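You operate a simulated robot arm through the tools that you are given. There is no shell and no other tool. Be economical: measure what you need, move in short steps, check, and stop when the job is done.

The job below is to be done with a simulated robot arm. You get a single attempt, and the scene is never put back.

JOB
Put things in order on the top of the display table. At the end: the red grip stands where the purple brush stood; the yellow tip is on the white small carton (marked "Rings"); the green stop is on the teal tin; the purple brush stands where the yellow tip stood; the grey tip from the top of the display table stands where the red grip stood; whatever was shut is shut again. Leave all else as you found it, and nothing knocked over.

Only the result counts: the job must be done as asked and must still hold three seconds after the hand-in. Knocking over, shifting, dropping, spilling or breaking anything else fails it.

ROBOT AND FRAMES
A 6-joint arm with a two-finger parallel gripper, fixed in place. Base frame: the origin is at the foot of the arm, x ahead of it, y to its left, z up; the work surface is at about z = 720. Units: mm, rad, N and s.
With the tool pointing down near the work surface it reaches from about 260 to 740 mm from the base axis. Its first joint turns from -1.152 to 1.152 rad. Payload 2.45 kg.
The TCP is the grasp point between the finger pads, 24 mm short of the fingertips. In the tool frame z runs along the fingers and y along their closing line. The gripper opens to 68 mm. The fingers are 17 mm wide and 10 mm thick; the gripper's body (40 by 70 mm) begins 41 mm behind the TCP.
Orientation is that of the tool frame in the base frame, as a unit quaternion [w, x, y, z]. With the fingers straight down and closing along the base's y, the tool's x points along the base's -x, its y along +y and its z along -z.

CONTROLS
- The arm moves only by the tool move_arm. Its argument "commands" is text: rows parted by semicolons, each of 7 numbers parted by spaces: the finger opening in mm, from 0 to 68, then the shift along the base's x, y, z in mm, then the turn, a rotation vector about the base's x, y, z in rad. In form: gripper tx ty tz wx wy wz; .... A call has 1 to 8 rows; each row shifts and turns the commanded pose from where the row before left it. A row lasts 0.2 s, in which the tool goes at most 50 mm and 0.15 rad; a call with a longer step from one row to the next is refused whole, and so is a gripper value outside its range. A pose out of reach is approached as far as the arm can. The call stops where the force on the tool passes 40 N (or 10 N more than at its start, if that is more) or the arm is blocked; 0.2 s more then pass. The fingers move at their own pace (about 108 mm/s each) and stop on an object; they squeeze with about 44 N. The grip force told is the motor's: it shows also when the fingers shut on nothing. Time passes only in rows, and 0.2 s behind the last, so rows that do not move let the fingers close. The reply holds the time, the measured pose of the TCP, the force on the tool along the base axes, the opening and the grip force, in the units named above and with some noise, with the torque about the TCP (base axes, N m) and any sound that the robot's microphone picked up.
- Cameras (640 x 400 px; columns grow to the right, rows downward): "scene" is fixed at [164.8, 427.5, 1436]; the picture's right is [-0.63, -0.78, 0.00], its down [-0.60, 0.48, -0.64] and it looks along [0.50, -0.40, -0.77] (base axes); focal length 369 px, centre (320, 200). "wrist" rides on the gripper at [84, 11, -75] in the tool frame; the picture's right is [-0.13, 0.99, 0.00], its down [-0.60, -0.08, -0.79] and it looks along [-0.79, -0.10, 0.61] (tool axes); focal length 251 px, centre (320, 200). There is no depth. A picture from a camera that has moved, and an enlarged one, comes with that camera's place and axes in the base frame and with its lens. The place of the scene camera against the robot may be out by one fixed shift of up to 12 mm in any direction.
- grab_frame(camera): a new picture of that camera. The clock stands still meanwhile.
- zoom(camera, box): a new picture of the part [left, top, right, bottom] of that camera's present view, enlarged. The clock stands still meanwhile.
- close_job(): hands the job in; it is judged then, once.

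Go step by step. Nothing tells you positions but the pictures and the camera data: compare them with the known pose of the tool, close in by small moves and look again before you grip or let go. The budget is 120 turns and 68 pictures, counting those below and the enlarged ones. Unless the task says otherwise, let go and move clear before handing in, and close with one line.

The tools are called as name(argument=value, ...) on one line, values as JSON. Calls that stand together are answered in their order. move_arm: Moves the arm, as the interface text tells. Its arguments: {"type":"object","properties":{"commands":{"type":"string"}},"required":["commands"]} The other tools are called the same way: grab_frame (camera) takes a picture; zoom (camera, box) takes an enlarged picture of a part of a camera's view; close_job () hands the job in.

At the start:

```text
clock: 0.0
ee_pos: [410.6, 71.3, 1041.0]
ee_rot: [0.0, -0.001, 1.0, 0.0]
wrist_force: [0.4, -0.2, 0.5]
moment: [-0.01, -0.01, 0.02]
finger_gap: 68.2
gripper_force: 0.1
```

scene: 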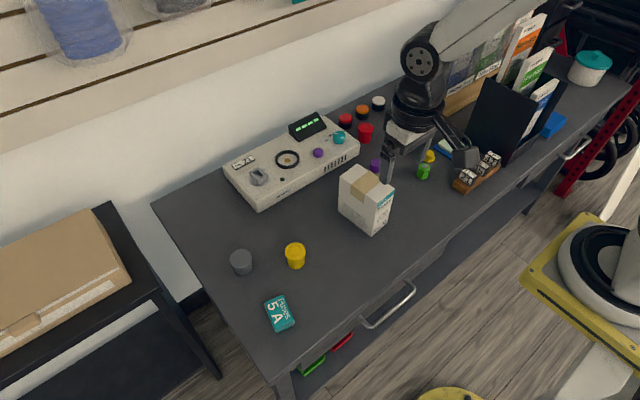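
wrist: 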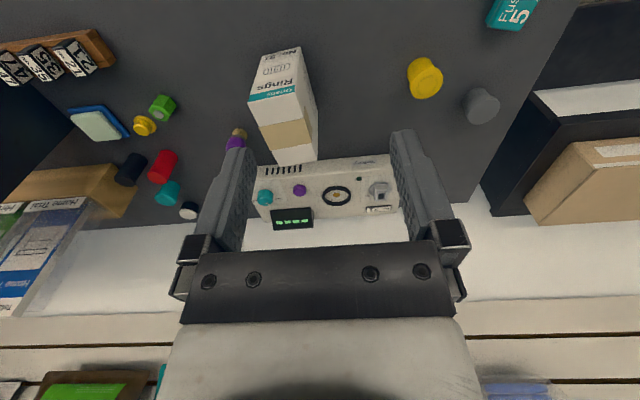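

I see a table with a control panel, a white carton, several small coloured parts and a teal tin. I will enlarge the views to identify each item.

zoom(camera="scene", box=[320, 80, 520, 205])

zoom(camera="scene", box=[200, 200, 440, 350])

zoom(camera="wrist", box=[0, 20, 320, 220])

zoom(camera="scene", box=[200, 80, 400, 205])

```text
3.20 times, centred on (420, 142) of scene
camera zoom: at [164.8, 427.5, 1436.0], right [-0.63, -0.78, 0.0], down [-0.6, 0.48, -0.64], along [0.5, -0.4, -0.77], focal length 1181 px, centre (0, 384)
```

zoom: 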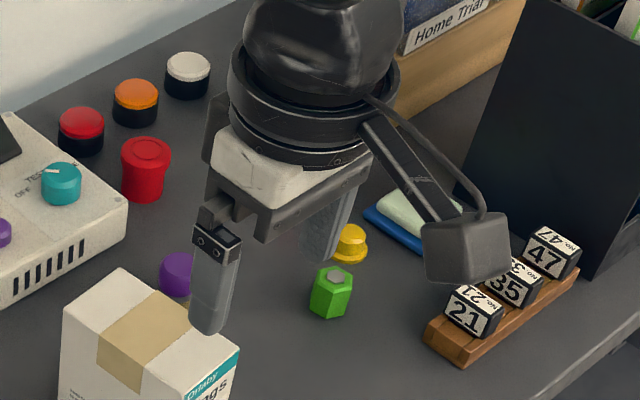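

```text
2.67 times, centred on (320, 275) of scene
camera zoom: at [164.8, 427.5, 1436.0], right [-0.63, -0.78, 0.0], down [-0.6, 0.48, -0.64], along [0.5, -0.4, -0.77], focal length 984 px, centre (320, 0)
```

zoom: 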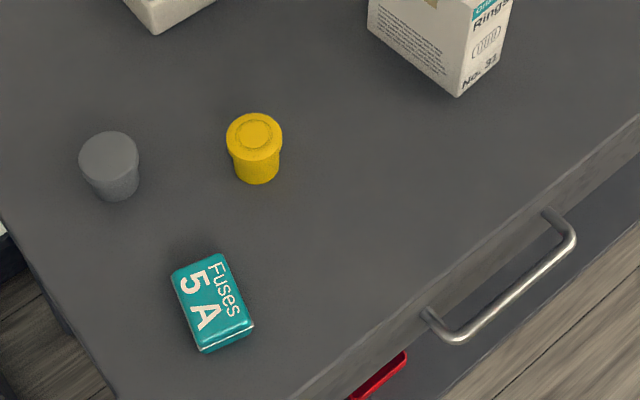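

```text
2.00 times, centred on (160, 120) of wrist
camera zoom: at [325.6, 81.7, 1116.0], right [0.13, 0.99, 0.0], down [0.6, -0.08, 0.79], along [0.79, -0.1, -0.61], focal length 503 px, centre (640, 360)
```

zoom: 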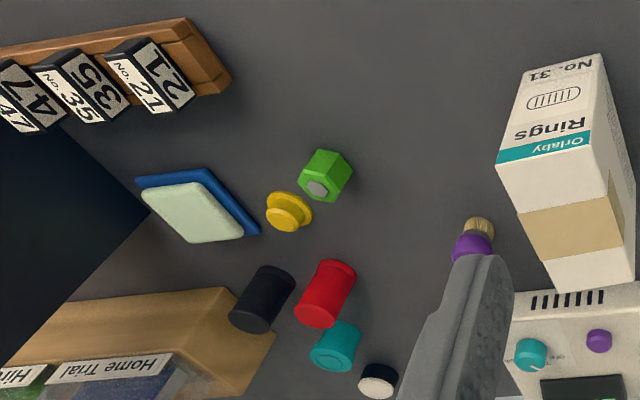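

```text
3.20 times, centred on (300, 142) of scene
camera zoom: at [164.8, 427.5, 1436.0], right [-0.63, -0.78, 0.0], down [-0.6, 0.48, -0.64], along [0.5, -0.4, -0.77], focal length 1181 px, centre (384, 384)
```

zoom: 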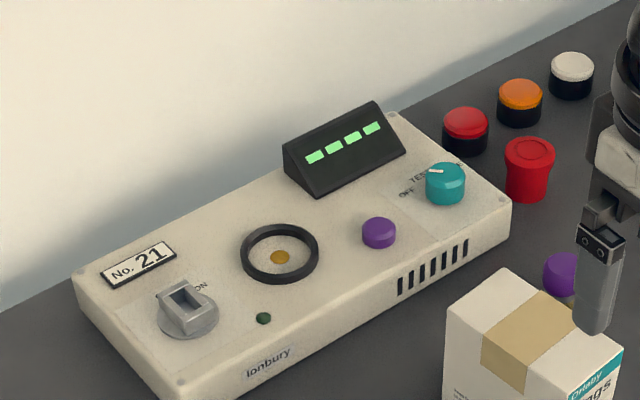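

The yellow piece near the tin is at about (521,210), grey at (579,314), green at (520,-208), the brush at about (620,-130), and the red grip far out at about (721,-187). I will move the arm aside to clear the scene view.

move_arm(commands="68 -25 45 0 0 0 0;68 -25 45 0 0 0 0;68 -25 45 0 0 0 0;68 -25 45 0 0 0 0")

zoom(camera="scene", box=[320, 80, 480, 180])

grab_frame(camera="wrist")

```text
refused: row 1 steps farther than a row can; nothing moved
```

```text
4.00 times, centred on (400, 130) of scene
camera zoom: at [164.8, 427.5, 1436.0], right [-0.63, -0.78, 0.0], down [-0.6, 0.48, -0.64], along [0.5, -0.4, -0.77], focal length 1476 px, centre (0, 480)
```

zoom: 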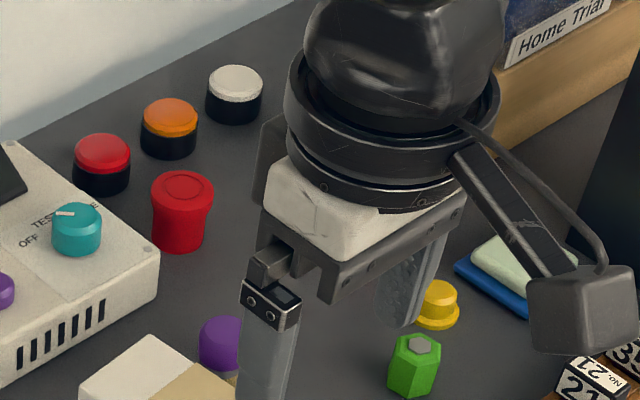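

```text
60 pictures are left
camera wrist: at [325.6, 81.7, 1116.0], right [0.13, 0.99, 0.0], down [0.6, -0.08, 0.79], along [0.79, -0.1, -0.61], focal length 251 px, centre (320, 200)
```

wrist: 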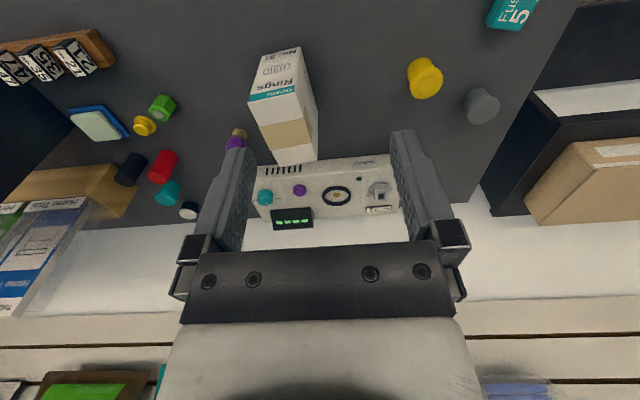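

The move was refused because the step was too long. I will retry with shorter steps.

move_arm(commands="68 0 45 0 0 0 0;68 0 45 0 0 0 0;68 0 45 0 0 0 0;68 0 45 0 0 0 0;68 0 0 0 0 0 0")

zoom(camera="scene", box=[320, 60, 512, 180])

grab_frame(camera="wrist")

```text
clock: 1.2
ee_pos: [411.2, 248.3, 1040.4]
ee_rot: [0.0, 0.0, 1.0, 0.0]
wrist_force: [0.0, 0.5, 0.8]
moment: [0.01, 0.02, 0.04]
finger_gap: 67.8
gripper_force: 0.0
```

```text
3.33 times, centred on (416, 120) of scene
camera zoom: at [164.7, 427.5, 1436.0], right [-0.63, -0.78, 0.0], down [-0.6, 0.48, -0.64], along [0.5, -0.4, -0.77], focal length 1230 px, centre (0, 467)
```

zoom: 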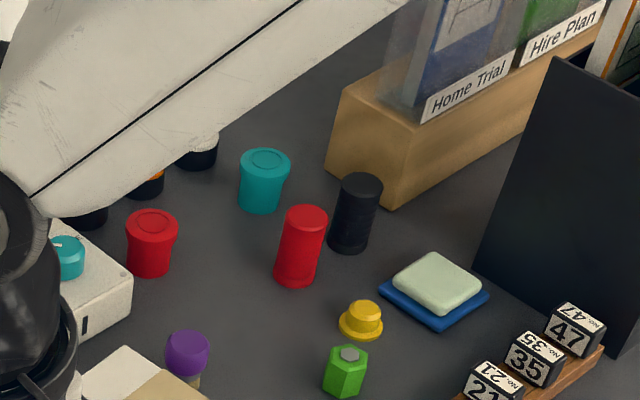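

```text
58 pictures are left
camera wrist: at [326.2, 259.5, 1116.0], right [0.13, 0.99, 0.0], down [0.6, -0.08, 0.79], along [0.79, -0.1, -0.61], focal length 251 px, centre (320, 200)
```

wrist: 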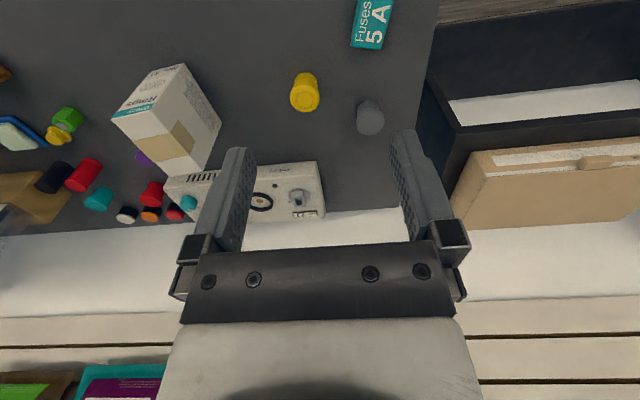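

Besides the two yellow pieces there are two reds: a rimmed red one and a plain red cylinder next to a similar black one. I need close-ups to tell "tip" from "grip", so I will lower the wrist camera near the yellow and grey pieces.

move_arm(commands="68 -10 5 -45 0 0 0;68 -10 5 -45 0 0 0;68 -10 0 -45 0 0 0;68 0 0 -45 0 0 0;68 0 0 0 0 0 0")

zoom(camera="wrist", box=[160, 0, 480, 200])

zoom(camera="scene", box=[340, 80, 468, 160])

```text
clock: 2.4
ee_pos: [382.6, 263.0, 858.2]
ee_rot: [-0.001, 0.0, 1.0, 0.0]
wrist_force: [-0.2, 0.4, 0.6]
moment: [-0.01, 0.01, 0.06]
finger_gap: 67.9
gripper_force: 0.1
```

```text
2.00 times, centred on (320, 100) of wrist
camera zoom: at [297.6, 273.9, 934.0], right [0.13, 0.99, 0.0], down [0.6, -0.08, 0.79], along [0.79, -0.1, -0.61], focal length 503 px, centre (320, 400)
```

zoom: 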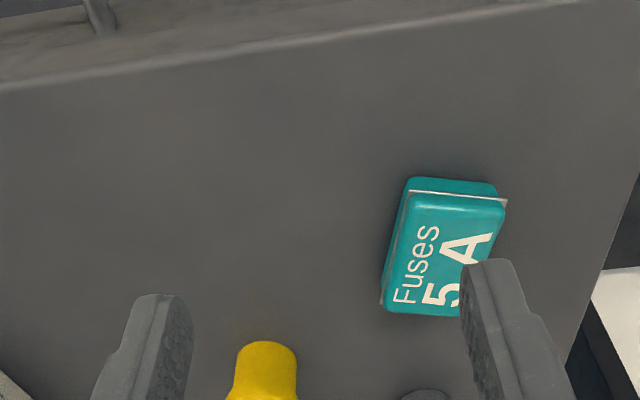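

```text
5.00 times, centred on (404, 120) of scene
camera zoom: at [164.8, 427.5, 1436.0], right [-0.63, -0.78, 0.0], down [-0.6, 0.48, -0.64], along [0.5, -0.4, -0.77], focal length 1845 px, centre (-100, 600)
```

zoom: 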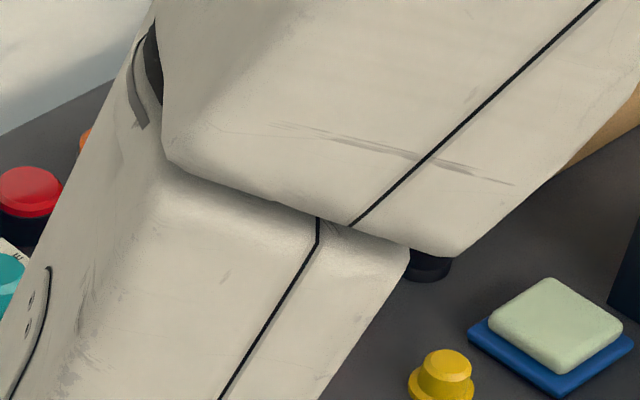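

I overshot downward, but the yellow and grey pieces should be visible between the fingers. I will enlarge that part.

zoom(camera="wrist", box=[220, 150, 412, 270])

```text
3.33 times, centred on (316, 210) of wrist
camera zoom: at [297.6, 273.9, 934.0], right [0.13, 0.99, 0.0], down [0.6, -0.08, 0.79], along [0.79, -0.1, -0.61], focal length 838 px, centre (333, 167)
```

zoom: 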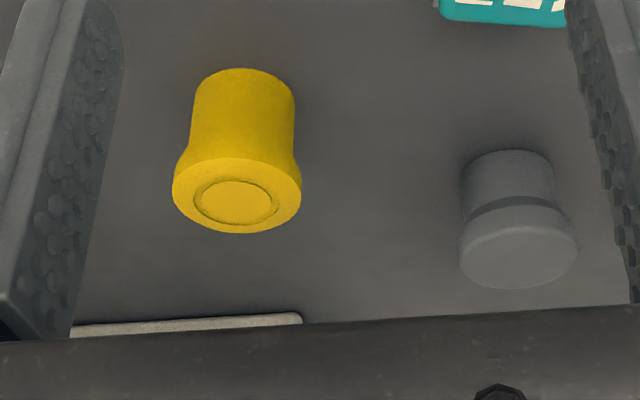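

The big yellow piece and the far red and teal ones share the rimmed ferrule ("tip") shape. The plain red and black cylinders look like hand grips, so the red grip should be the one at about (633,-275), which is also within reach. Next I will look closely at the right-hand cluster.

move_arm(commands="68 0 -25 40 0 0 0;68 0 -25 40 0 0 0;68 0 -25 40 0 0 0;68 0 -45 0 0 0 0;68 0 -48 0 0 0 0;68 0 -48 0 0 0 0;68 0 -48 0 0 0 0;68 0 -48 0 0 0 0")

move_arm(commands="68 0 -48 0 0 0 0;68 10 -35 -20 0 0 0;68 10 -35 -20 0 0 0;68 10 -28 -20 0 0 0;68 0 0 0 0 0 0")

grab_frame(camera="wrist")

grab_frame(camera="scene")

```text
clock: 4.2
ee_pos: [377.9, -50.6, 983.5]
ee_rot: [0.0, 0.0, 1.0, 0.0]
wrist_force: [0.2, 0.2, -0.2]
moment: [0.0, -0.05, -0.01]
finger_gap: 68.0
gripper_force: 0.0
```

```text
clock: 5.4
ee_pos: [412.6, -195.5, 921.0]
ee_rot: [0.0, 0.0, 1.0, 0.0]
wrist_force: [0.3, -0.4, 0.3]
moment: [0.03, 0.02, -0.01]
finger_gap: 68.1
gripper_force: 0.1
```

```text
54 pictures are left
camera wrist: at [328.7, -184.4, 997.4], right [0.13, 0.99, 0.0], down [0.6, -0.08, 0.79], along [0.79, -0.1, -0.61], focal length 251 px, centre (320, 200)
```

wrist: 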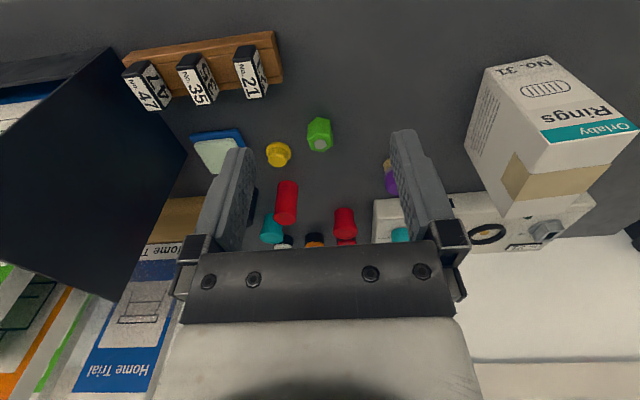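

```text
53 pictures are left
```

scene: 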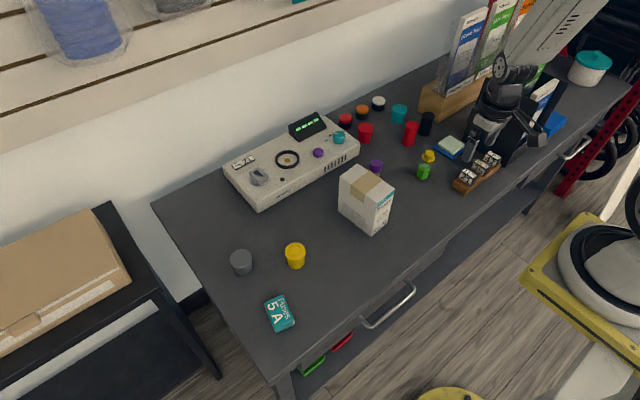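

The scene camera is now unobstructed, so I will take measuring enlargements.

zoom(camera="scene", box=[340, 90, 468, 170])

zoom(camera="scene", box=[330, 140, 458, 220])

zoom(camera="scene", box=[210, 220, 370, 320])

zoom(camera="wrist", box=[232, 100, 424, 220])

```text
5.00 times, centred on (404, 130) of scene
camera zoom: at [164.8, 427.5, 1436.0], right [-0.63, -0.78, 0.0], down [-0.6, 0.48, -0.64], along [0.5, -0.4, -0.77], focal length 1845 px, centre (-100, 550)
```

zoom: 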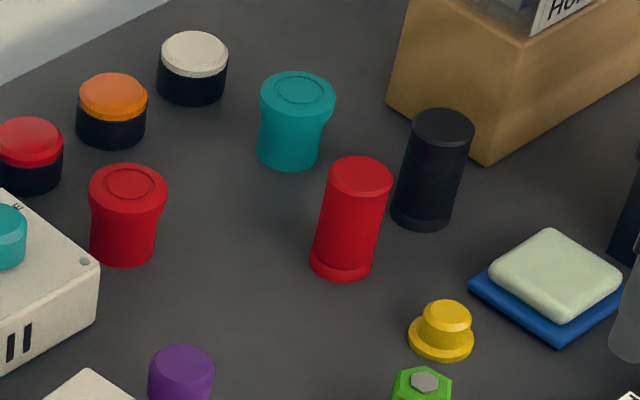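

```text
5.00 times, centred on (394, 180) of scene
camera zoom: at [164.8, 427.5, 1436.0], right [-0.63, -0.78, 0.0], down [-0.6, 0.48, -0.64], along [0.5, -0.4, -0.77], focal length 1845 px, centre (-50, 300)
```

zoom: 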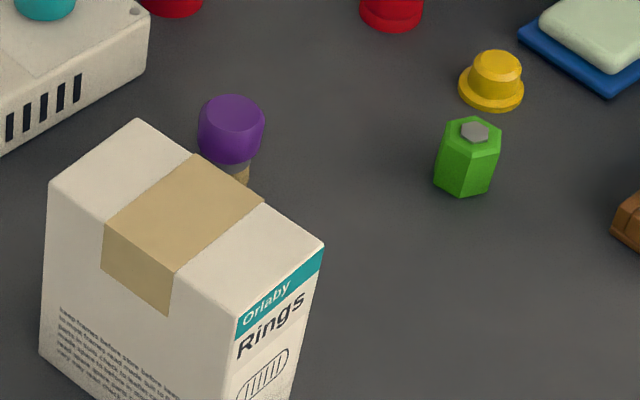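

```text
4.00 times, centred on (290, 270) of scene
camera zoom: at [164.8, 427.5, 1436.0], right [-0.63, -0.78, 0.0], down [-0.6, 0.48, -0.64], along [0.5, -0.4, -0.77], focal length 1476 px, centre (440, -80)
```

zoom: 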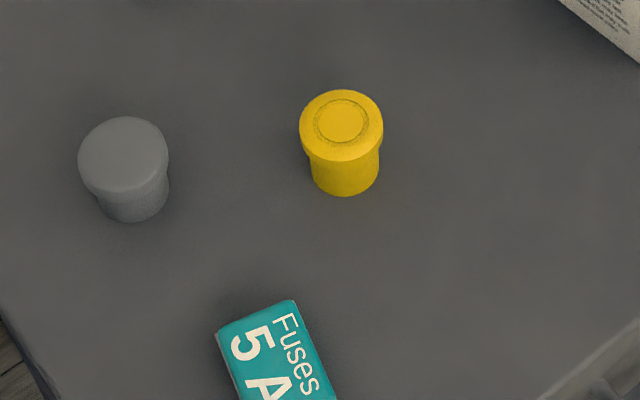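

```text
3.33 times, centred on (328, 160) of wrist
camera zoom: at [328.7, -184.4, 997.4], right [0.13, 0.99, 0.0], down [0.6, -0.08, 0.79], along [0.79, -0.1, -0.61], focal length 838 px, centre (293, 333)
```

zoom: 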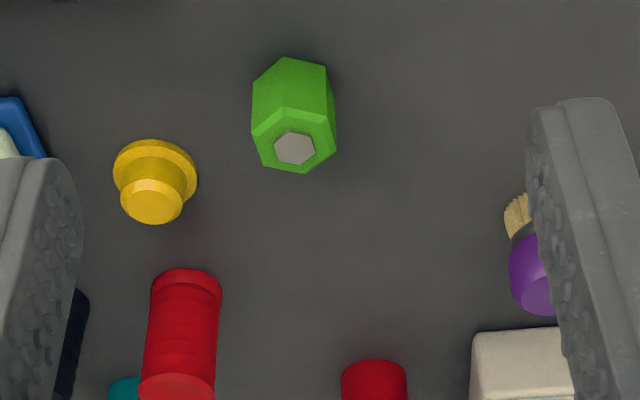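

The red grip is ribbed, so that one is settled. I will check for other grey items and the area under the table to settle "tip".

zoom(camera="scene", box=[270, 300, 430, 400])

zoom(camera="scene", box=[440, 40, 632, 160])

```text
4.00 times, centred on (350, 350) of scene
camera zoom: at [164.8, 427.5, 1436.0], right [-0.63, -0.78, 0.0], down [-0.6, 0.48, -0.64], along [0.5, -0.4, -0.77], focal length 1476 px, centre (200, -400)
```

zoom: 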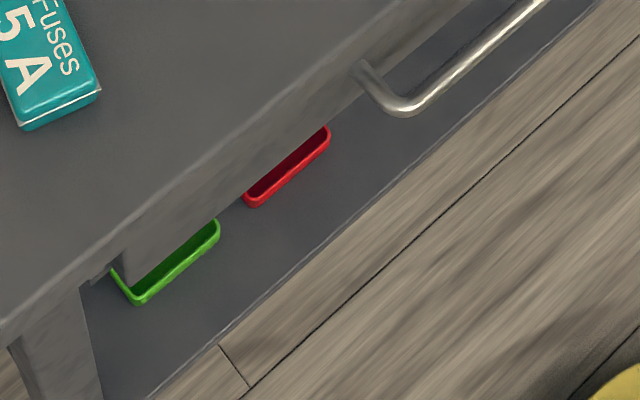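

```text
3.33 times, centred on (536, 100) of scene
camera zoom: at [164.8, 427.5, 1436.0], right [-0.63, -0.78, 0.0], down [-0.6, 0.48, -0.64], along [0.5, -0.4, -0.77], focal length 1230 px, centre (-400, 533)
```

zoom: 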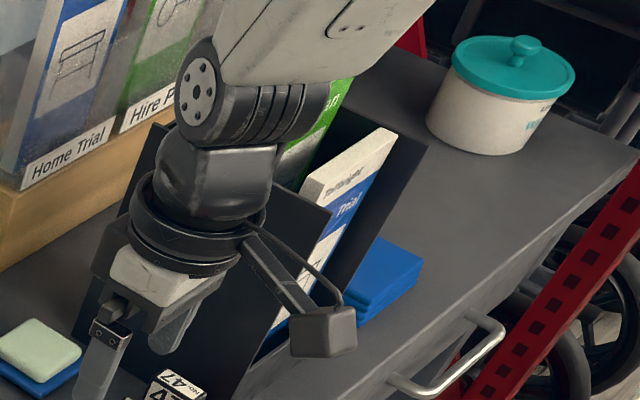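

Positions so far are green at about (535,-209), the big yellow at (530,211) with height 47, carton top at about (535,8) and z 842, and grey at (595,313). I will start with green because the tool is close, hovering above it to look again.

move_arm(commands="60 40 -4 -20 0 0 0;60 40 -5 -25 0 0 0;60 42 -4 -26 0 0 0;60 0 0 0 0 0 0")

zoom(camera="wrist", box=[160, 0, 480, 200])

```text
clock: 6.4
ee_pos: [532.8, -206.2, 850.3]
ee_rot: [0.0, 0.0, 1.0, 0.0]
wrist_force: [0.0, -0.4, 0.1]
moment: [-0.01, 0.02, 0.0]
finger_gap: 60.3
gripper_force: 0.1
```

```text
2.00 times, centred on (320, 100) of wrist
camera zoom: at [448.6, -196.4, 926.3], right [0.13, 0.99, 0.0], down [0.6, -0.08, 0.79], along [0.79, -0.1, -0.61], focal length 503 px, centre (320, 400)
```

zoom: 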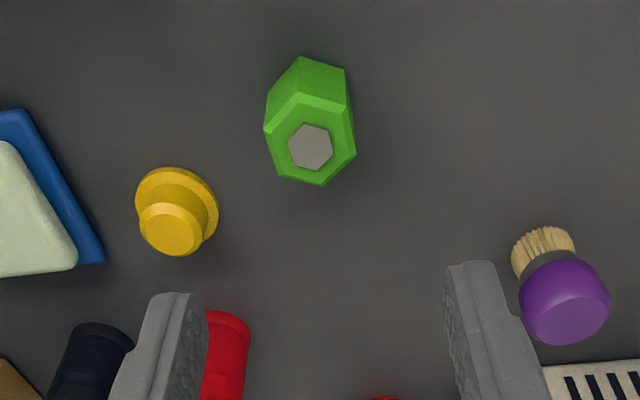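

Green is centred at about (530,-210), 33 mm tall, with flats nearly facing the fingers. I will descend onto it.

move_arm(commands="60 -2.5 -3.5 -45 0 0 0;60 0 0 -40 0 0 0;60 0 0 -17 0 0 0;60 0 0 0 0 0 0")

grab_frame(camera="wrist")

```text
clock: 7.4
ee_pos: [528.8, -210.7, 749.2]
ee_rot: [0.0, 0.0, 1.0, 0.0]
wrist_force: [0.1, 0.2, 0.6]
moment: [0.01, 0.0, -0.03]
finger_gap: 60.0
gripper_force: 0.1
```

```text
45 pictures are left
camera wrist: at [444.5, -200.5, 824.6], right [0.13, 0.99, 0.0], down [0.6, -0.08, 0.79], along [0.79, -0.1, -0.61], focal length 251 px, centre (320, 200)
```

wrist: 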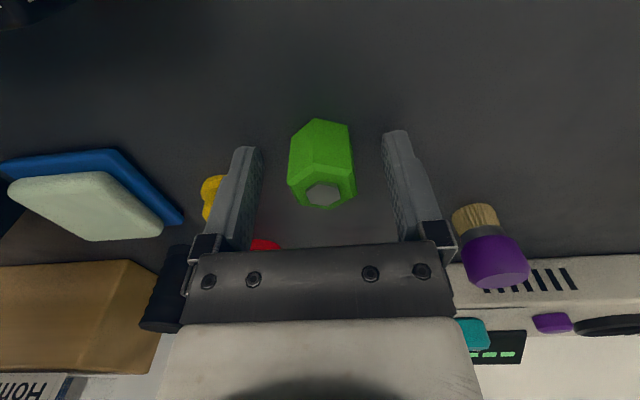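

Green sits centred between the fingers, so I will close and lift slightly.

move_arm(commands="20 0 0 -1 0 0 0;20 0 0 0 0 0 0;20 0 0 0 0 0 0;20 0 0 10 0 0 0;20 0 0 45 0 0 0;20 0 0 45 0 0 0;20 0 0 0 0 0 0")

grab_frame(camera="wrist")

```text
clock: 9.0
ee_pos: [528.2, -210.5, 848.4]
ee_rot: [0.0, 0.0, 1.0, 0.0]
wrist_force: [0.5, 0.3, -0.7]
moment: [-0.02, 0.03, -0.01]
finger_gap: 28.8
gripper_force: 42.5
```

```text
44 pictures are left
camera wrist: at [444.1, -200.4, 923.2], right [0.13, 0.99, 0.0], down [0.6, -0.08, 0.79], along [0.79, -0.1, -0.61], focal length 251 px, centre (320, 200)
```

wrist: 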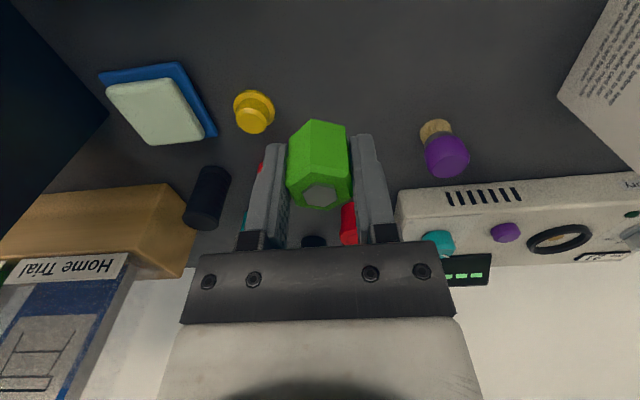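

Green is gripped at 28.8 mm. I will carry it high over to the tin at about (445,312).

move_arm(commands="20 0 20 40 0 0 0;20 0 20 40 0 0 0;20 -10 45 10 0 0 0;20 -10 48 0 0 0 0;20 -10 48 0 0 0 0;20 -10 48 0 0 0 0;20 -10 48 0 0 0 0;20 -10 48 0 0 0 0")

move_arm(commands="20 -10 48 0 0 0 0;20 -10 48 0 0 0 0;20 -10 48 -10 0 0 0;20 0 40 -30 0 0 0;20 0 11 -40 0 0 0;20 0 0 -20 0 0 0;20 0 0 0 0 0 0")

grab_frame(camera="wrist")

```text
clock: 10.8
ee_pos: [467.8, 109.6, 933.8]
ee_rot: [0.0, -0.001, 1.0, 0.0]
wrist_force: [-0.2, 0.5, -0.9]
moment: [-0.01, -0.03, -0.02]
finger_gap: 28.5
gripper_force: 43.0
```

```text
clock: 12.4
ee_pos: [440.7, 306.1, 835.5]
ee_rot: [0.0, -0.001, 1.0, -0.001]
wrist_force: [0.3, -0.3, 0.1]
moment: [0.0, 0.0, 0.02]
finger_gap: 28.7
gripper_force: 42.8
```

```text
43 pictures are left
camera wrist: at [356.5, 316.5, 910.7], right [0.13, 0.99, 0.0], down [0.6, -0.08, 0.79], along [0.79, -0.1, -0.61], focal length 251 px, centre (320, 200)
```

wrist: 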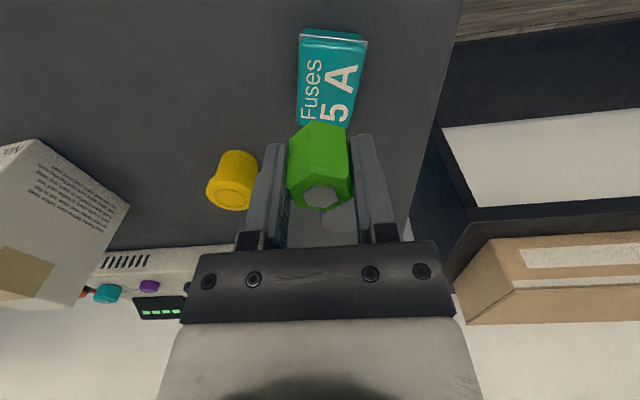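

The tin is just ahead of the held piece. I will enlarge it to get its height and centre.

zoom(camera="wrist", box=[272, 10, 400, 90])

zoom(camera="scene", box=[232, 270, 360, 350])

```text
5.00 times, centred on (336, 50) of wrist
camera zoom: at [356.5, 316.5, 910.7], right [0.13, 0.99, 0.0], down [0.6, -0.08, 0.79], along [0.79, -0.1, -0.61], focal length 1257 px, centre (240, 950)
```

zoom: 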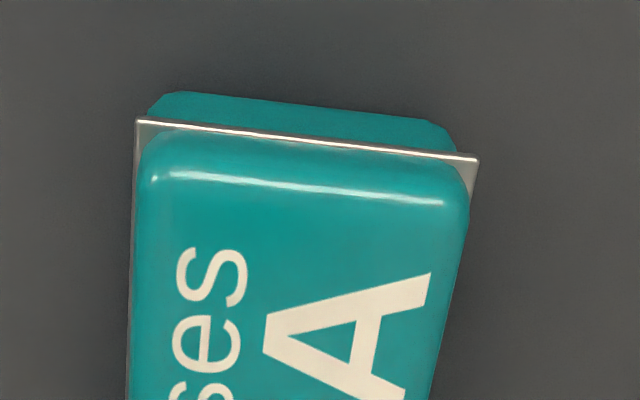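

```text
5.00 times, centred on (296, 310) of scene
camera zoom: at [164.7, 427.5, 1436.0], right [-0.63, -0.78, 0.0], down [-0.6, 0.48, -0.64], along [0.5, -0.4, -0.77], focal length 1845 px, centre (440, -350)
```

zoom: 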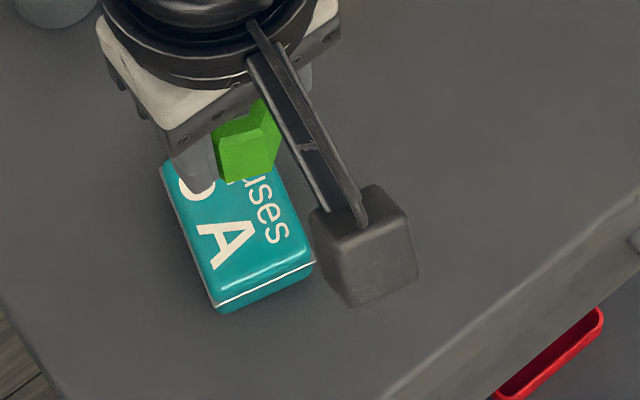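

The tin's top is about z 740 with its centre near (452,311). I will move over it and down to just above contact.

move_arm(commands="20 11 5 0 0 0 0;20 0 0 -30 0 0 0;20 0 0 -30 0 0 0;20 0 0 0 0 0 0")

grab_frame(camera="wrist")

```text
clock: 13.4
ee_pos: [451.6, 311.3, 776.1]
ee_rot: [0.001, 0.0, 1.0, 0.0]
wrist_force: [0.4, -0.3, -0.2]
moment: [-0.01, -0.03, -0.01]
finger_gap: 28.5
gripper_force: 43.5
```

```text
40 pictures are left
camera wrist: at [367.3, 321.7, 852.5], right [0.13, 0.99, 0.0], down [0.6, -0.08, 0.79], along [0.79, -0.1, -0.61], focal length 251 px, centre (320, 200)
```

wrist: 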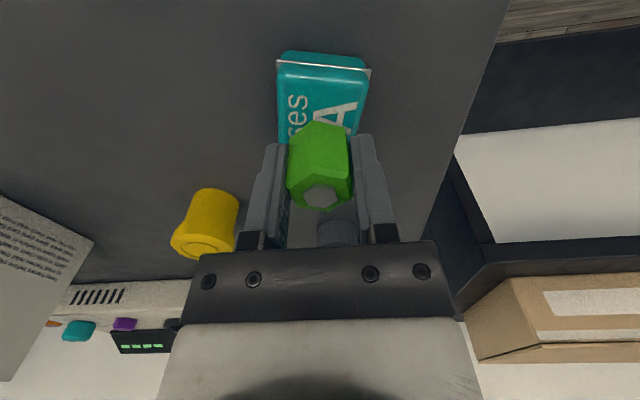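

Green is well over the tin. I will lower in small steps and watch the force.

move_arm(commands="20 0 0 -3 0 0 0;20 0 0 -1 0 0 0;20 0 0 0 0 0 0")

move_arm(commands="20 0 0 -1 0 0 0;20 0 0 0 0 0 0")

move_arm(commands="20 0 0 -1 0 0 0;20 0 0 0 0 0 0")

zoom(camera="wrist", box=[256, 70, 384, 150])

```text
clock: 14.2
ee_pos: [450.7, 310.8, 775.2]
ee_rot: [0.001, 0.0, 1.0, 0.001]
wrist_force: [0.4, -4.3, 15.5]
moment: [-0.11, 0.0, 0.02]
finger_gap: 28.5
gripper_force: 42.7
```

```text
clock: 14.8
ee_pos: [451.7, 311.2, 773.1]
ee_rot: [0.001, 0.001, 1.0, 0.002]
wrist_force: [-5.0, -5.9, 38.3]
moment: [-0.22, 0.12, 0.01]
finger_gap: 28.4
gripper_force: 42.8
```

```text
clock: 15.2
ee_pos: [451.7, 312.5, 774.1]
ee_rot: [0.001, -0.001, 1.0, 0.001]
wrist_force: [-4.6, -4.4, 14.2]
moment: [-0.15, 0.11, -0.06]
finger_gap: 28.6
gripper_force: 43.5
stopped in row 1: the force on the tool passed its limit at 52 N (the readings are from after the stop); the commanded pose is now the measured one
```

```text
5.00 times, centred on (320, 110) of wrist
camera zoom: at [367.5, 323.1, 849.5], right [0.13, 0.99, 0.0], down [0.6, -0.08, 0.79], along [0.79, -0.1, -0.61], focal length 1257 px, centre (320, 650)
```

zoom: 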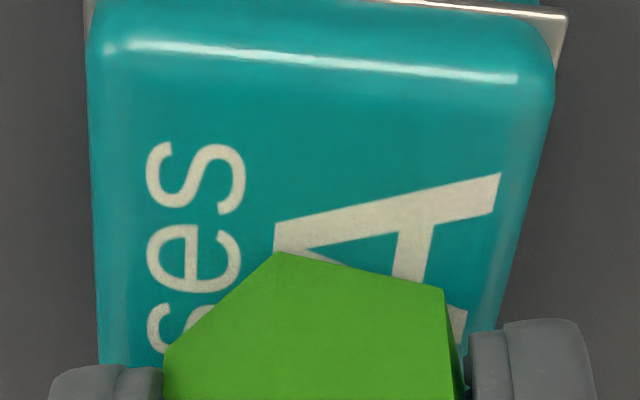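

Green rests on the tin with contact at about TCP z 774. I will ease up slightly, open and rise.

move_arm(commands="20 0 0 0.5 0 0 0;20 0 0 0 0 0 0;45 0 0 0 0 0 0;45 0 0 0 0 0 0;45 0 0 10 0 0 0;45 0 0 40 0 0 0;45 0 0 40 0 0 0;45 0 0 0 0 0 0")

grab_frame(camera="wrist")

```text
clock: 17.0
ee_pos: [452.3, 311.3, 864.2]
ee_rot: [0.002, 0.0, 1.0, 0.0]
wrist_force: [-0.1, 0.0, 0.0]
moment: [0.0, 0.04, -0.04]
finger_gap: 45.1
gripper_force: 0.1
```

```text
38 pictures are left
camera wrist: at [367.8, 322.6, 938.7], right [0.13, 0.99, 0.0], down [0.6, -0.08, 0.79], along [0.79, -0.1, -0.61], focal length 251 px, centre (320, 200)
```

wrist: 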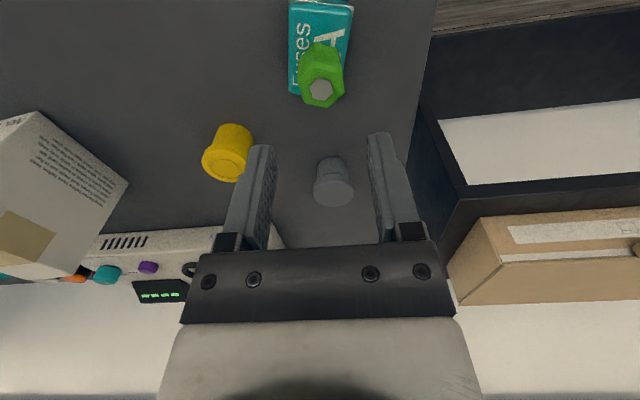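

Green stands on the tin. Next I will hover over the yellow tip at about (530,211).

move_arm(commands="66 26 -33 5 0 0 0;66 26 -33 5 0 0 0;66 26 -34 5 0 0 0;66 0 0 0 0 0 0")

zoom(camera="wrist", box=[200, 20, 456, 180])

```text
clock: 18.0
ee_pos: [531.5, 211.2, 879.6]
ee_rot: [0.001, 0.001, 1.0, 0.001]
wrist_force: [0.2, -0.1, 0.0]
moment: [0.02, 0.0, 0.02]
finger_gap: 66.0
gripper_force: 0.0
```

```text
2.50 times, centred on (328, 100) of wrist
camera zoom: at [447.1, 221.4, 954.3], right [0.13, 0.99, 0.0], down [0.6, -0.08, 0.79], along [0.79, -0.1, -0.61], focal length 629 px, centre (300, 450)
```

zoom: 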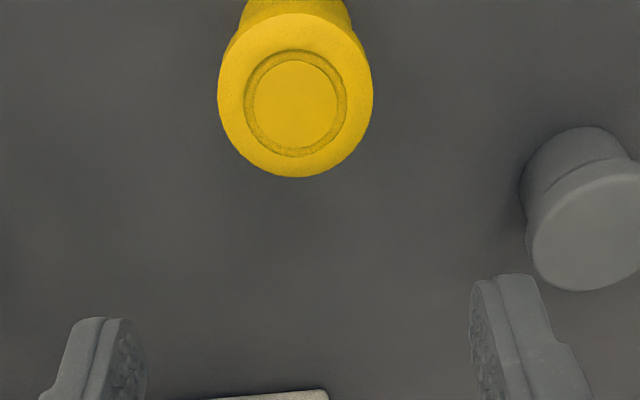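

The yellow tip's top is centred at about (528,210). I will descend and check.

move_arm(commands="66 -3 -0.7 -42 0 0 0;66 0 0 -42 0 0 0;66 0 0 -41 0 0 0;66 0 0 0 0 0 0")

grab_frame(camera="wrist")

```text
clock: 19.0
ee_pos: [526.2, 212.2, 755.4]
ee_rot: [0.002, 0.0, 1.0, 0.002]
wrist_force: [0.3, -0.2, -0.3]
moment: [-0.01, -0.04, 0.01]
finger_gap: 65.9
gripper_force: 0.0
```

```text
36 pictures are left
camera wrist: at [441.4, 222.5, 830.5], right [0.13, 0.99, 0.0], down [0.6, -0.08, 0.79], along [0.79, -0.1, -0.61], focal length 251 px, centre (320, 200)
```

wrist: 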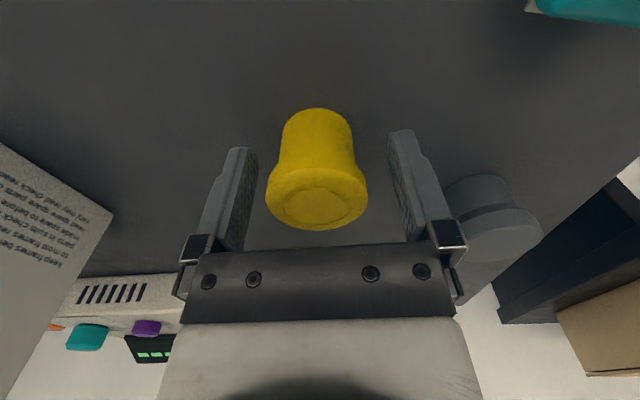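

It is well centred, so I will close and lift.

move_arm(commands="30 0 0 0 0 0 0;30 0 0 0 0 0 0;30 0 0 0 0 0 0;30 0 0 0 0 0 0;30 0 0 10 0 0 0;30 0 0 40 0 0 0;30 0 0 0 0 0 0")

```text
clock: 20.6
ee_pos: [526.0, 211.6, 801.9]
ee_rot: [0.001, 0.0, 1.0, 0.001]
wrist_force: [-0.5, 0.0, -1.2]
moment: [0.02, -0.01, -0.05]
finger_gap: 42.4
gripper_force: 44.3
```

Yellow is held at 42.4 mm. I will rise and hover over the carton.

move_arm(commands="30 0 0 48 0 0 0;30 0 0 48 0 0 0;30 0 0 48 0 0 0;30 2 -40 0 0 0 0;30 2 -45 0 0 0 0;30 2 -45 0 0 0 0;30 2 -45 0 0 0 0;30 0 -28 0 0 0 0")

grab_frame(camera="wrist")

```text
clock: 22.4
ee_pos: [537.9, 9.6, 949.1]
ee_rot: [0.001, 0.0, 1.0, 0.002]
wrist_force: [0.4, 0.1, 0.0]
moment: [-0.01, 0.0, -0.03]
finger_gap: 42.4
gripper_force: 44.6
```

```text
35 pictures are left
camera wrist: at [453.2, 20.7, 1023.7], right [0.13, 0.99, 0.0], down [0.6, -0.08, 0.79], along [0.79, -0.1, -0.61], focal length 251 px, centre (320, 200)
```

wrist: 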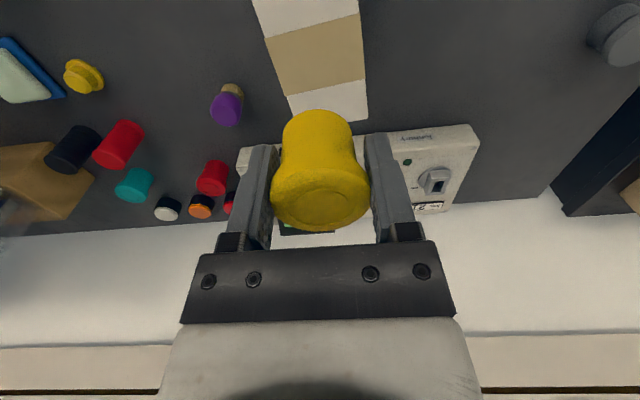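

The carton top's tape centre is at about (531,10). I will shift there and lower until just above it.

move_arm(commands="30 -7.5 0.5 -20 0 0 0;30 0 0 -30 0 0 0;30 0 0 -10 0 0 0;30 0 0 0 0 0 0")

grab_frame(camera="wrist")

zoom(camera="scene", box=[310, 130, 438, 210])

```text
clock: 23.4
ee_pos: [527.6, 10.6, 888.2]
ee_rot: [0.002, 0.001, 1.0, 0.002]
wrist_force: [-0.4, 1.1, -0.5]
moment: [0.0, 0.03, 0.02]
finger_gap: 42.4
gripper_force: 44.2
```

```text
34 pictures are left
camera wrist: at [443.9, 21.1, 962.7], right [0.13, 0.99, 0.0], down [0.6, -0.08, 0.79], along [0.79, -0.1, -0.61], focal length 251 px, centre (320, 200)
```

wrist: 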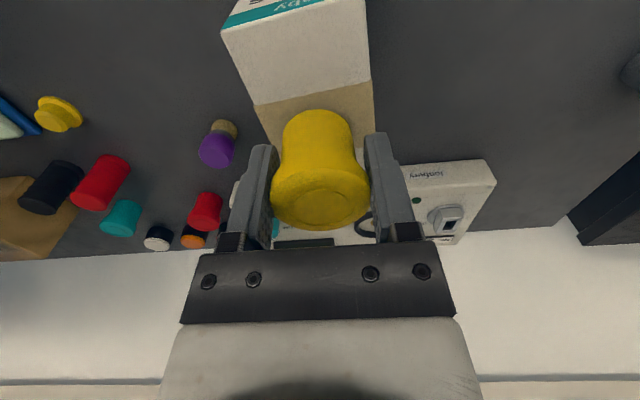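

```text
5.00 times, centred on (374, 170) of scene
camera zoom: at [164.8, 427.5, 1436.0], right [-0.63, -0.78, 0.0], down [-0.6, 0.48, -0.64], along [0.5, -0.4, -0.77], focal length 1845 px, centre (50, 350)
```

zoom: 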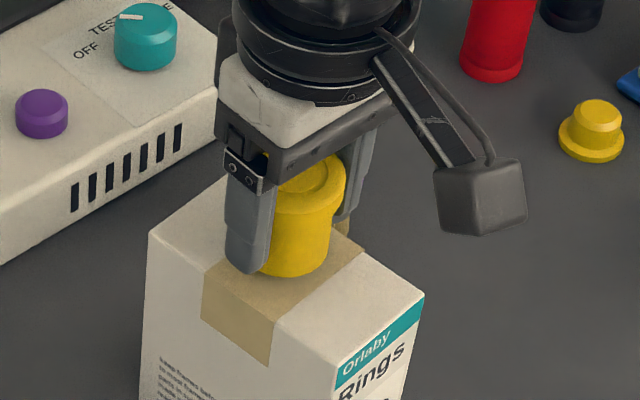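

The yellow piece is centred over the tape. I will nudge it 3 mm in x and lower gently to contact.

move_arm(commands="30 3 -0.5 -4 0 0 0;30 0 0 -3 0 0 0;30 0 0 0 0 0 0")

move_arm(commands="30 0 0 -2 0 0 0;30 0 0 0 0 0 0")

zoom(camera="scene", box=[310, 150, 406, 210])

```text
clock: 24.2
ee_pos: [529.6, 9.4, 881.1]
ee_rot: [0.002, 0.0, 1.0, 0.001]
wrist_force: [-0.7, -0.6, -0.3]
moment: [0.0, 0.03, -0.01]
finger_gap: 42.7
gripper_force: 44.6
```

```text
clock: 24.8
ee_pos: [531.1, 9.0, 879.9]
ee_rot: [0.002, 0.0, 1.0, 0.002]
wrist_force: [-5.4, 3.2, 24.5]
moment: [0.48, 0.08, 0.13]
finger_gap: 42.6
gripper_force: 44.3
```

```text
6.67 times, centred on (358, 180) of scene
camera zoom: at [164.2, 427.6, 1436.0], right [-0.63, -0.78, 0.0], down [-0.6, 0.48, -0.64], along [0.5, -0.4, -0.77], focal length 2460 px, centre (67, 333)
```

zoom: 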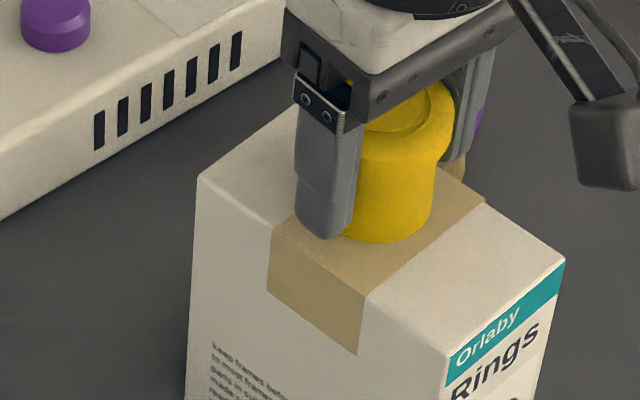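

It has contacted the carton. I will ease up half a millimetre, open and rise.

move_arm(commands="30 0 0 0.8 0 0 0;30 0 0 0 0 0 0;62 0 0 0 0 0 0;62 0 0 0 0 0 0;62 0 0 10 0 0 0;62 0 0 40 0 0 0;62 0 0 40 0 0 0;62 0 0 0 0 0 0")

grab_frame(camera="scene")

```text
clock: 26.6
ee_pos: [527.6, 8.9, 969.0]
ee_rot: [0.002, 0.0, 1.0, 0.001]
wrist_force: [-0.4, 0.3, -0.5]
moment: [0.01, -0.03, 0.0]
finger_gap: 61.8
gripper_force: 0.0
```

```text
31 pictures are left
```

scene: 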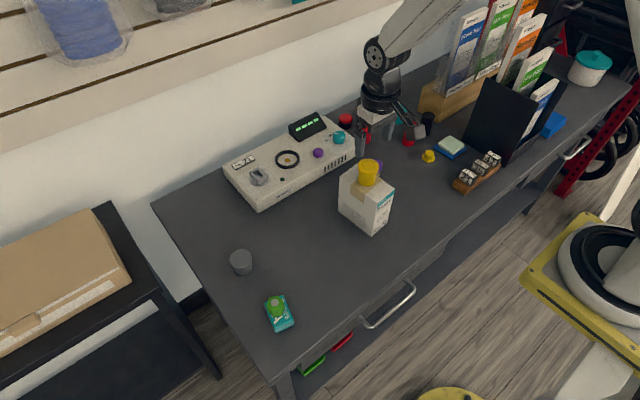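

Yellow stands on the carton. Next is the brush, estimated at (612,-116), so I will hover to measure it.

move_arm(commands="62 10 -45 0 0 0 0;62 18 -45 0 0 0 0;62 20 -35 -25 0 0 0;62 10 0 -40 0 0 0;62 0 0 -30 0 0 0;62 0 0 0 0 0 0")

zoom(camera="wrist", box=[160, 0, 480, 200])

```text
clock: 28.0
ee_pos: [590.6, -119.3, 872.7]
ee_rot: [0.002, 0.0, 1.0, 0.001]
wrist_force: [-0.6, 0.6, -0.4]
moment: [0.02, -0.02, -0.02]
finger_gap: 61.9
gripper_force: 0.0
```

```text
2.00 times, centred on (320, 100) of wrist
camera zoom: at [506.6, -108.1, 947.8], right [0.13, 0.99, 0.0], down [0.6, -0.08, 0.79], along [0.79, -0.1, -0.61], focal length 503 px, centre (320, 400)
```

zoom: 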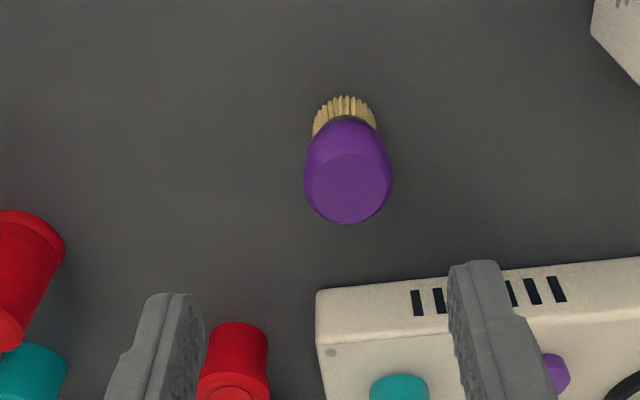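

The brush is at about (613,-109.5), top z about 763. I will move over it and descend.

move_arm(commands="58 22.4 9.8 -20 0 0 0;58 0 0 -40 0 0 0;58 0 0 -35 0 0 0;58 0 0 -26 0 0 0;58 0 0 0 0 0 0")

grab_frame(camera="wrist")

```text
clock: 29.2
ee_pos: [613.4, -104.2, 750.4]
ee_rot: [0.002, 0.0, 1.0, 0.001]
wrist_force: [0.5, 0.3, 0.6]
moment: [-0.03, 0.0, 0.01]
finger_gap: 57.7
gripper_force: 0.0
```

```text
29 pictures are left
camera wrist: at [528.8, -94.9, 827.0], right [0.13, 0.99, 0.0], down [0.6, -0.08, 0.79], along [0.79, -0.1, -0.61], focal length 251 px, centre (320, 200)
```

wrist: 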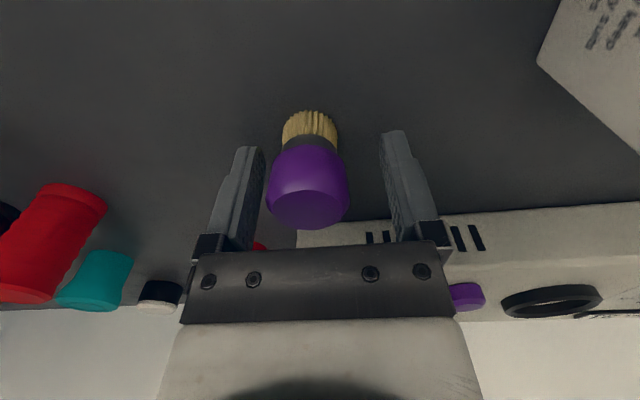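

The arm settled about 5 mm too far left of the brush. I will correct, close and lift.

move_arm(commands="58 0 -4.7 0 0 0 0;58 0 0 0 0 0 0;20 0 0 0 0 0 0;20 0 0 0 0 0 0;20 0 0 0 0 0 0;20 0 0 10 0 0 0;20 0 0 40 0 0 0;20 0 0 0 0 0 0")

grab_frame(camera="wrist")

```text
clock: 31.0
ee_pos: [612.8, -111.0, 802.7]
ee_rot: [0.001, 0.0, 1.0, 0.002]
wrist_force: [-0.4, 0.1, -1.5]
moment: [0.03, 0.05, 0.0]
finger_gap: 32.8
gripper_force: 44.1
```

```text
28 pictures are left
camera wrist: at [527.5, -99.6, 878.2], right [0.13, 0.99, 0.0], down [0.6, -0.08, 0.79], along [0.79, -0.1, -0.61], focal length 251 px, centre (320, 200)
```

wrist: 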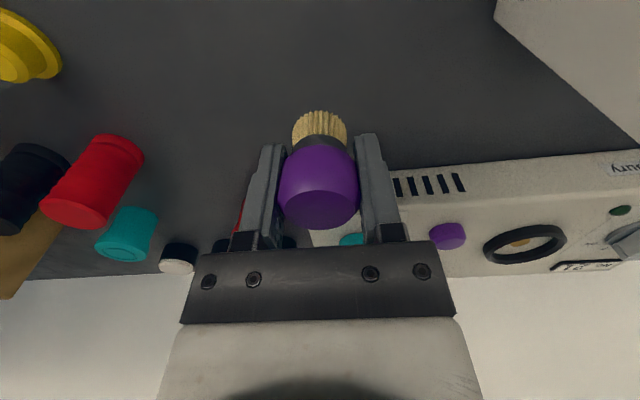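

The brush is held upright. I will raise it over the carton and carry it to the yellow tip's old place at (528.5,210.5).

move_arm(commands="20 0 0 45 0 0 0;20 0 0 45 0 0 0;20 0 0 45 0 0 0;20 0 0 40 0 0 0;20 -10 45 0 0 0 0;20 -10 46 0 0 0 0;20 -10 46 0 0 0 0;20 -10 46 0 0 0 0")

move_arm(commands="20 -15 46 0 0 0 0;20 -15 46 0 0 0 0;20 -14.5 46 0 0 0 0;20 0 0 -48 0 0 0;20 0 0 -48 0 0 0;20 0 0 -48 0 0 0;20 0 0 0 0 0 0")

grab_frame(camera="wrist")

```text
clock: 32.8
ee_pos: [564.1, 73.6, 977.7]
ee_rot: [0.002, -0.001, 1.0, 0.001]
wrist_force: [-0.6, 0.0, 0.0]
moment: [-0.03, -0.03, -0.01]
finger_gap: 32.8
gripper_force: 43.7
```

```text
clock: 34.4
ee_pos: [528.3, 208.9, 834.0]
ee_rot: [0.001, 0.0, 1.0, 0.001]
wrist_force: [0.8, 0.0, -0.2]
moment: [0.03, -0.03, 0.01]
finger_gap: 32.7
gripper_force: 44.2
```

```text
27 pictures are left
camera wrist: at [444.8, 220.1, 909.0], right [0.13, 0.99, 0.0], down [0.6, -0.08, 0.8], along [0.79, -0.1, -0.61], focal length 251 px, centre (320, 200)
```

wrist: 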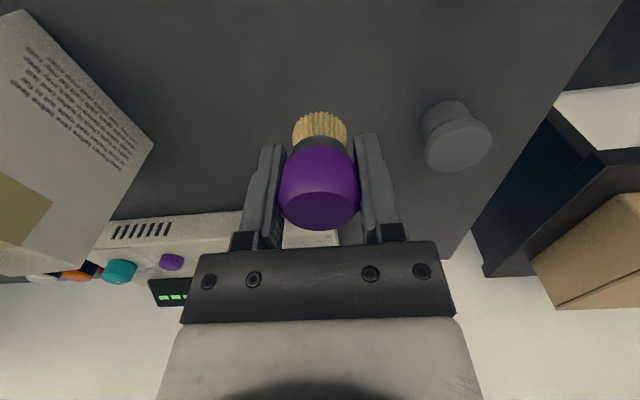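

I am over the old yellow spot. I will lower to just above contact.

move_arm(commands="20 0 2.3 -40 0 0 0;20 0 0 -30 0 0 0;20 0 0 -6 0 0 0;20 0 0 0 0 0 0;20 0 0 -2 0 0 0;20 0 0 0 0 0 0")

move_arm(commands="20 0 0 -2 0 0 0;20 0 0 0 0 0 0")

```text
clock: 35.8
ee_pos: [527.7, 211.2, 756.0]
ee_rot: [0.002, -0.001, 1.0, 0.001]
wrist_force: [0.4, 0.2, -0.8]
moment: [-0.02, -0.02, -0.01]
finger_gap: 32.5
gripper_force: 43.6
```

```text
clock: 36.4
ee_pos: [527.5, 212.2, 754.2]
ee_rot: [0.002, 0.0, 1.0, 0.002]
wrist_force: [0.4, -0.7, -0.9]
moment: [0.02, -0.01, 0.0]
finger_gap: 32.5
gripper_force: 44.0
```

There is no contact yet, so I will keep lowering a millimetre at a time.

move_arm(commands="20 0 0 -1.5 0 0 0;20 0 0 0 0 0 0")

move_arm(commands="20 0 0 -1 0 0 0;20 0 0 0 0 0 0")

```text
clock: 37.0
ee_pos: [526.3, 211.8, 753.4]
ee_rot: [0.002, 0.0, 1.0, 0.002]
wrist_force: [0.9, 0.1, -0.3]
moment: [-0.01, 0.01, 0.0]
finger_gap: 32.8
gripper_force: 44.0
```

```text
clock: 37.6
ee_pos: [528.1, 211.5, 751.2]
ee_rot: [0.001, 0.0, 1.0, 0.002]
wrist_force: [0.0, -0.5, -0.1]
moment: [0.02, -0.01, 0.02]
finger_gap: 32.7
gripper_force: 43.9
```

move_arm(commands="20 0 0 -1 0 0 0;20 0 0 0 0 0 0")

zoom(camera="wrist", box=[256, 80, 384, 160])

```text
clock: 38.2
ee_pos: [528.7, 211.9, 751.7]
ee_rot: [0.002, 0.001, 1.0, 0.001]
wrist_force: [0.0, -2.4, 4.0]
moment: [-0.07, 0.03, -0.02]
finger_gap: 32.7
gripper_force: 44.0
```

```text
5.00 times, centred on (320, 120) of wrist
camera zoom: at [442.6, 223.0, 827.1], right [0.13, 0.99, 0.0], down [0.6, -0.08, 0.79], along [0.79, -0.1, -0.61], focal length 1257 px, centre (320, 600)
```

zoom: 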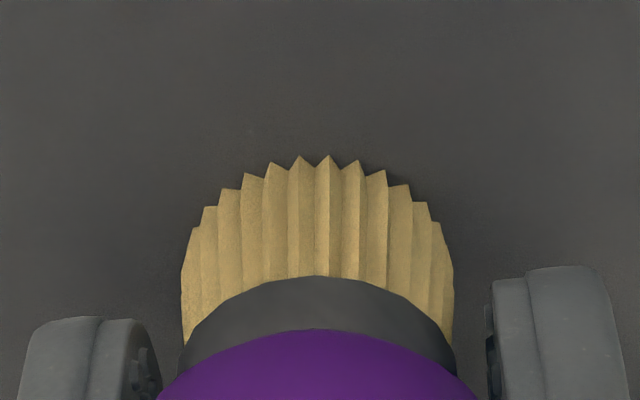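

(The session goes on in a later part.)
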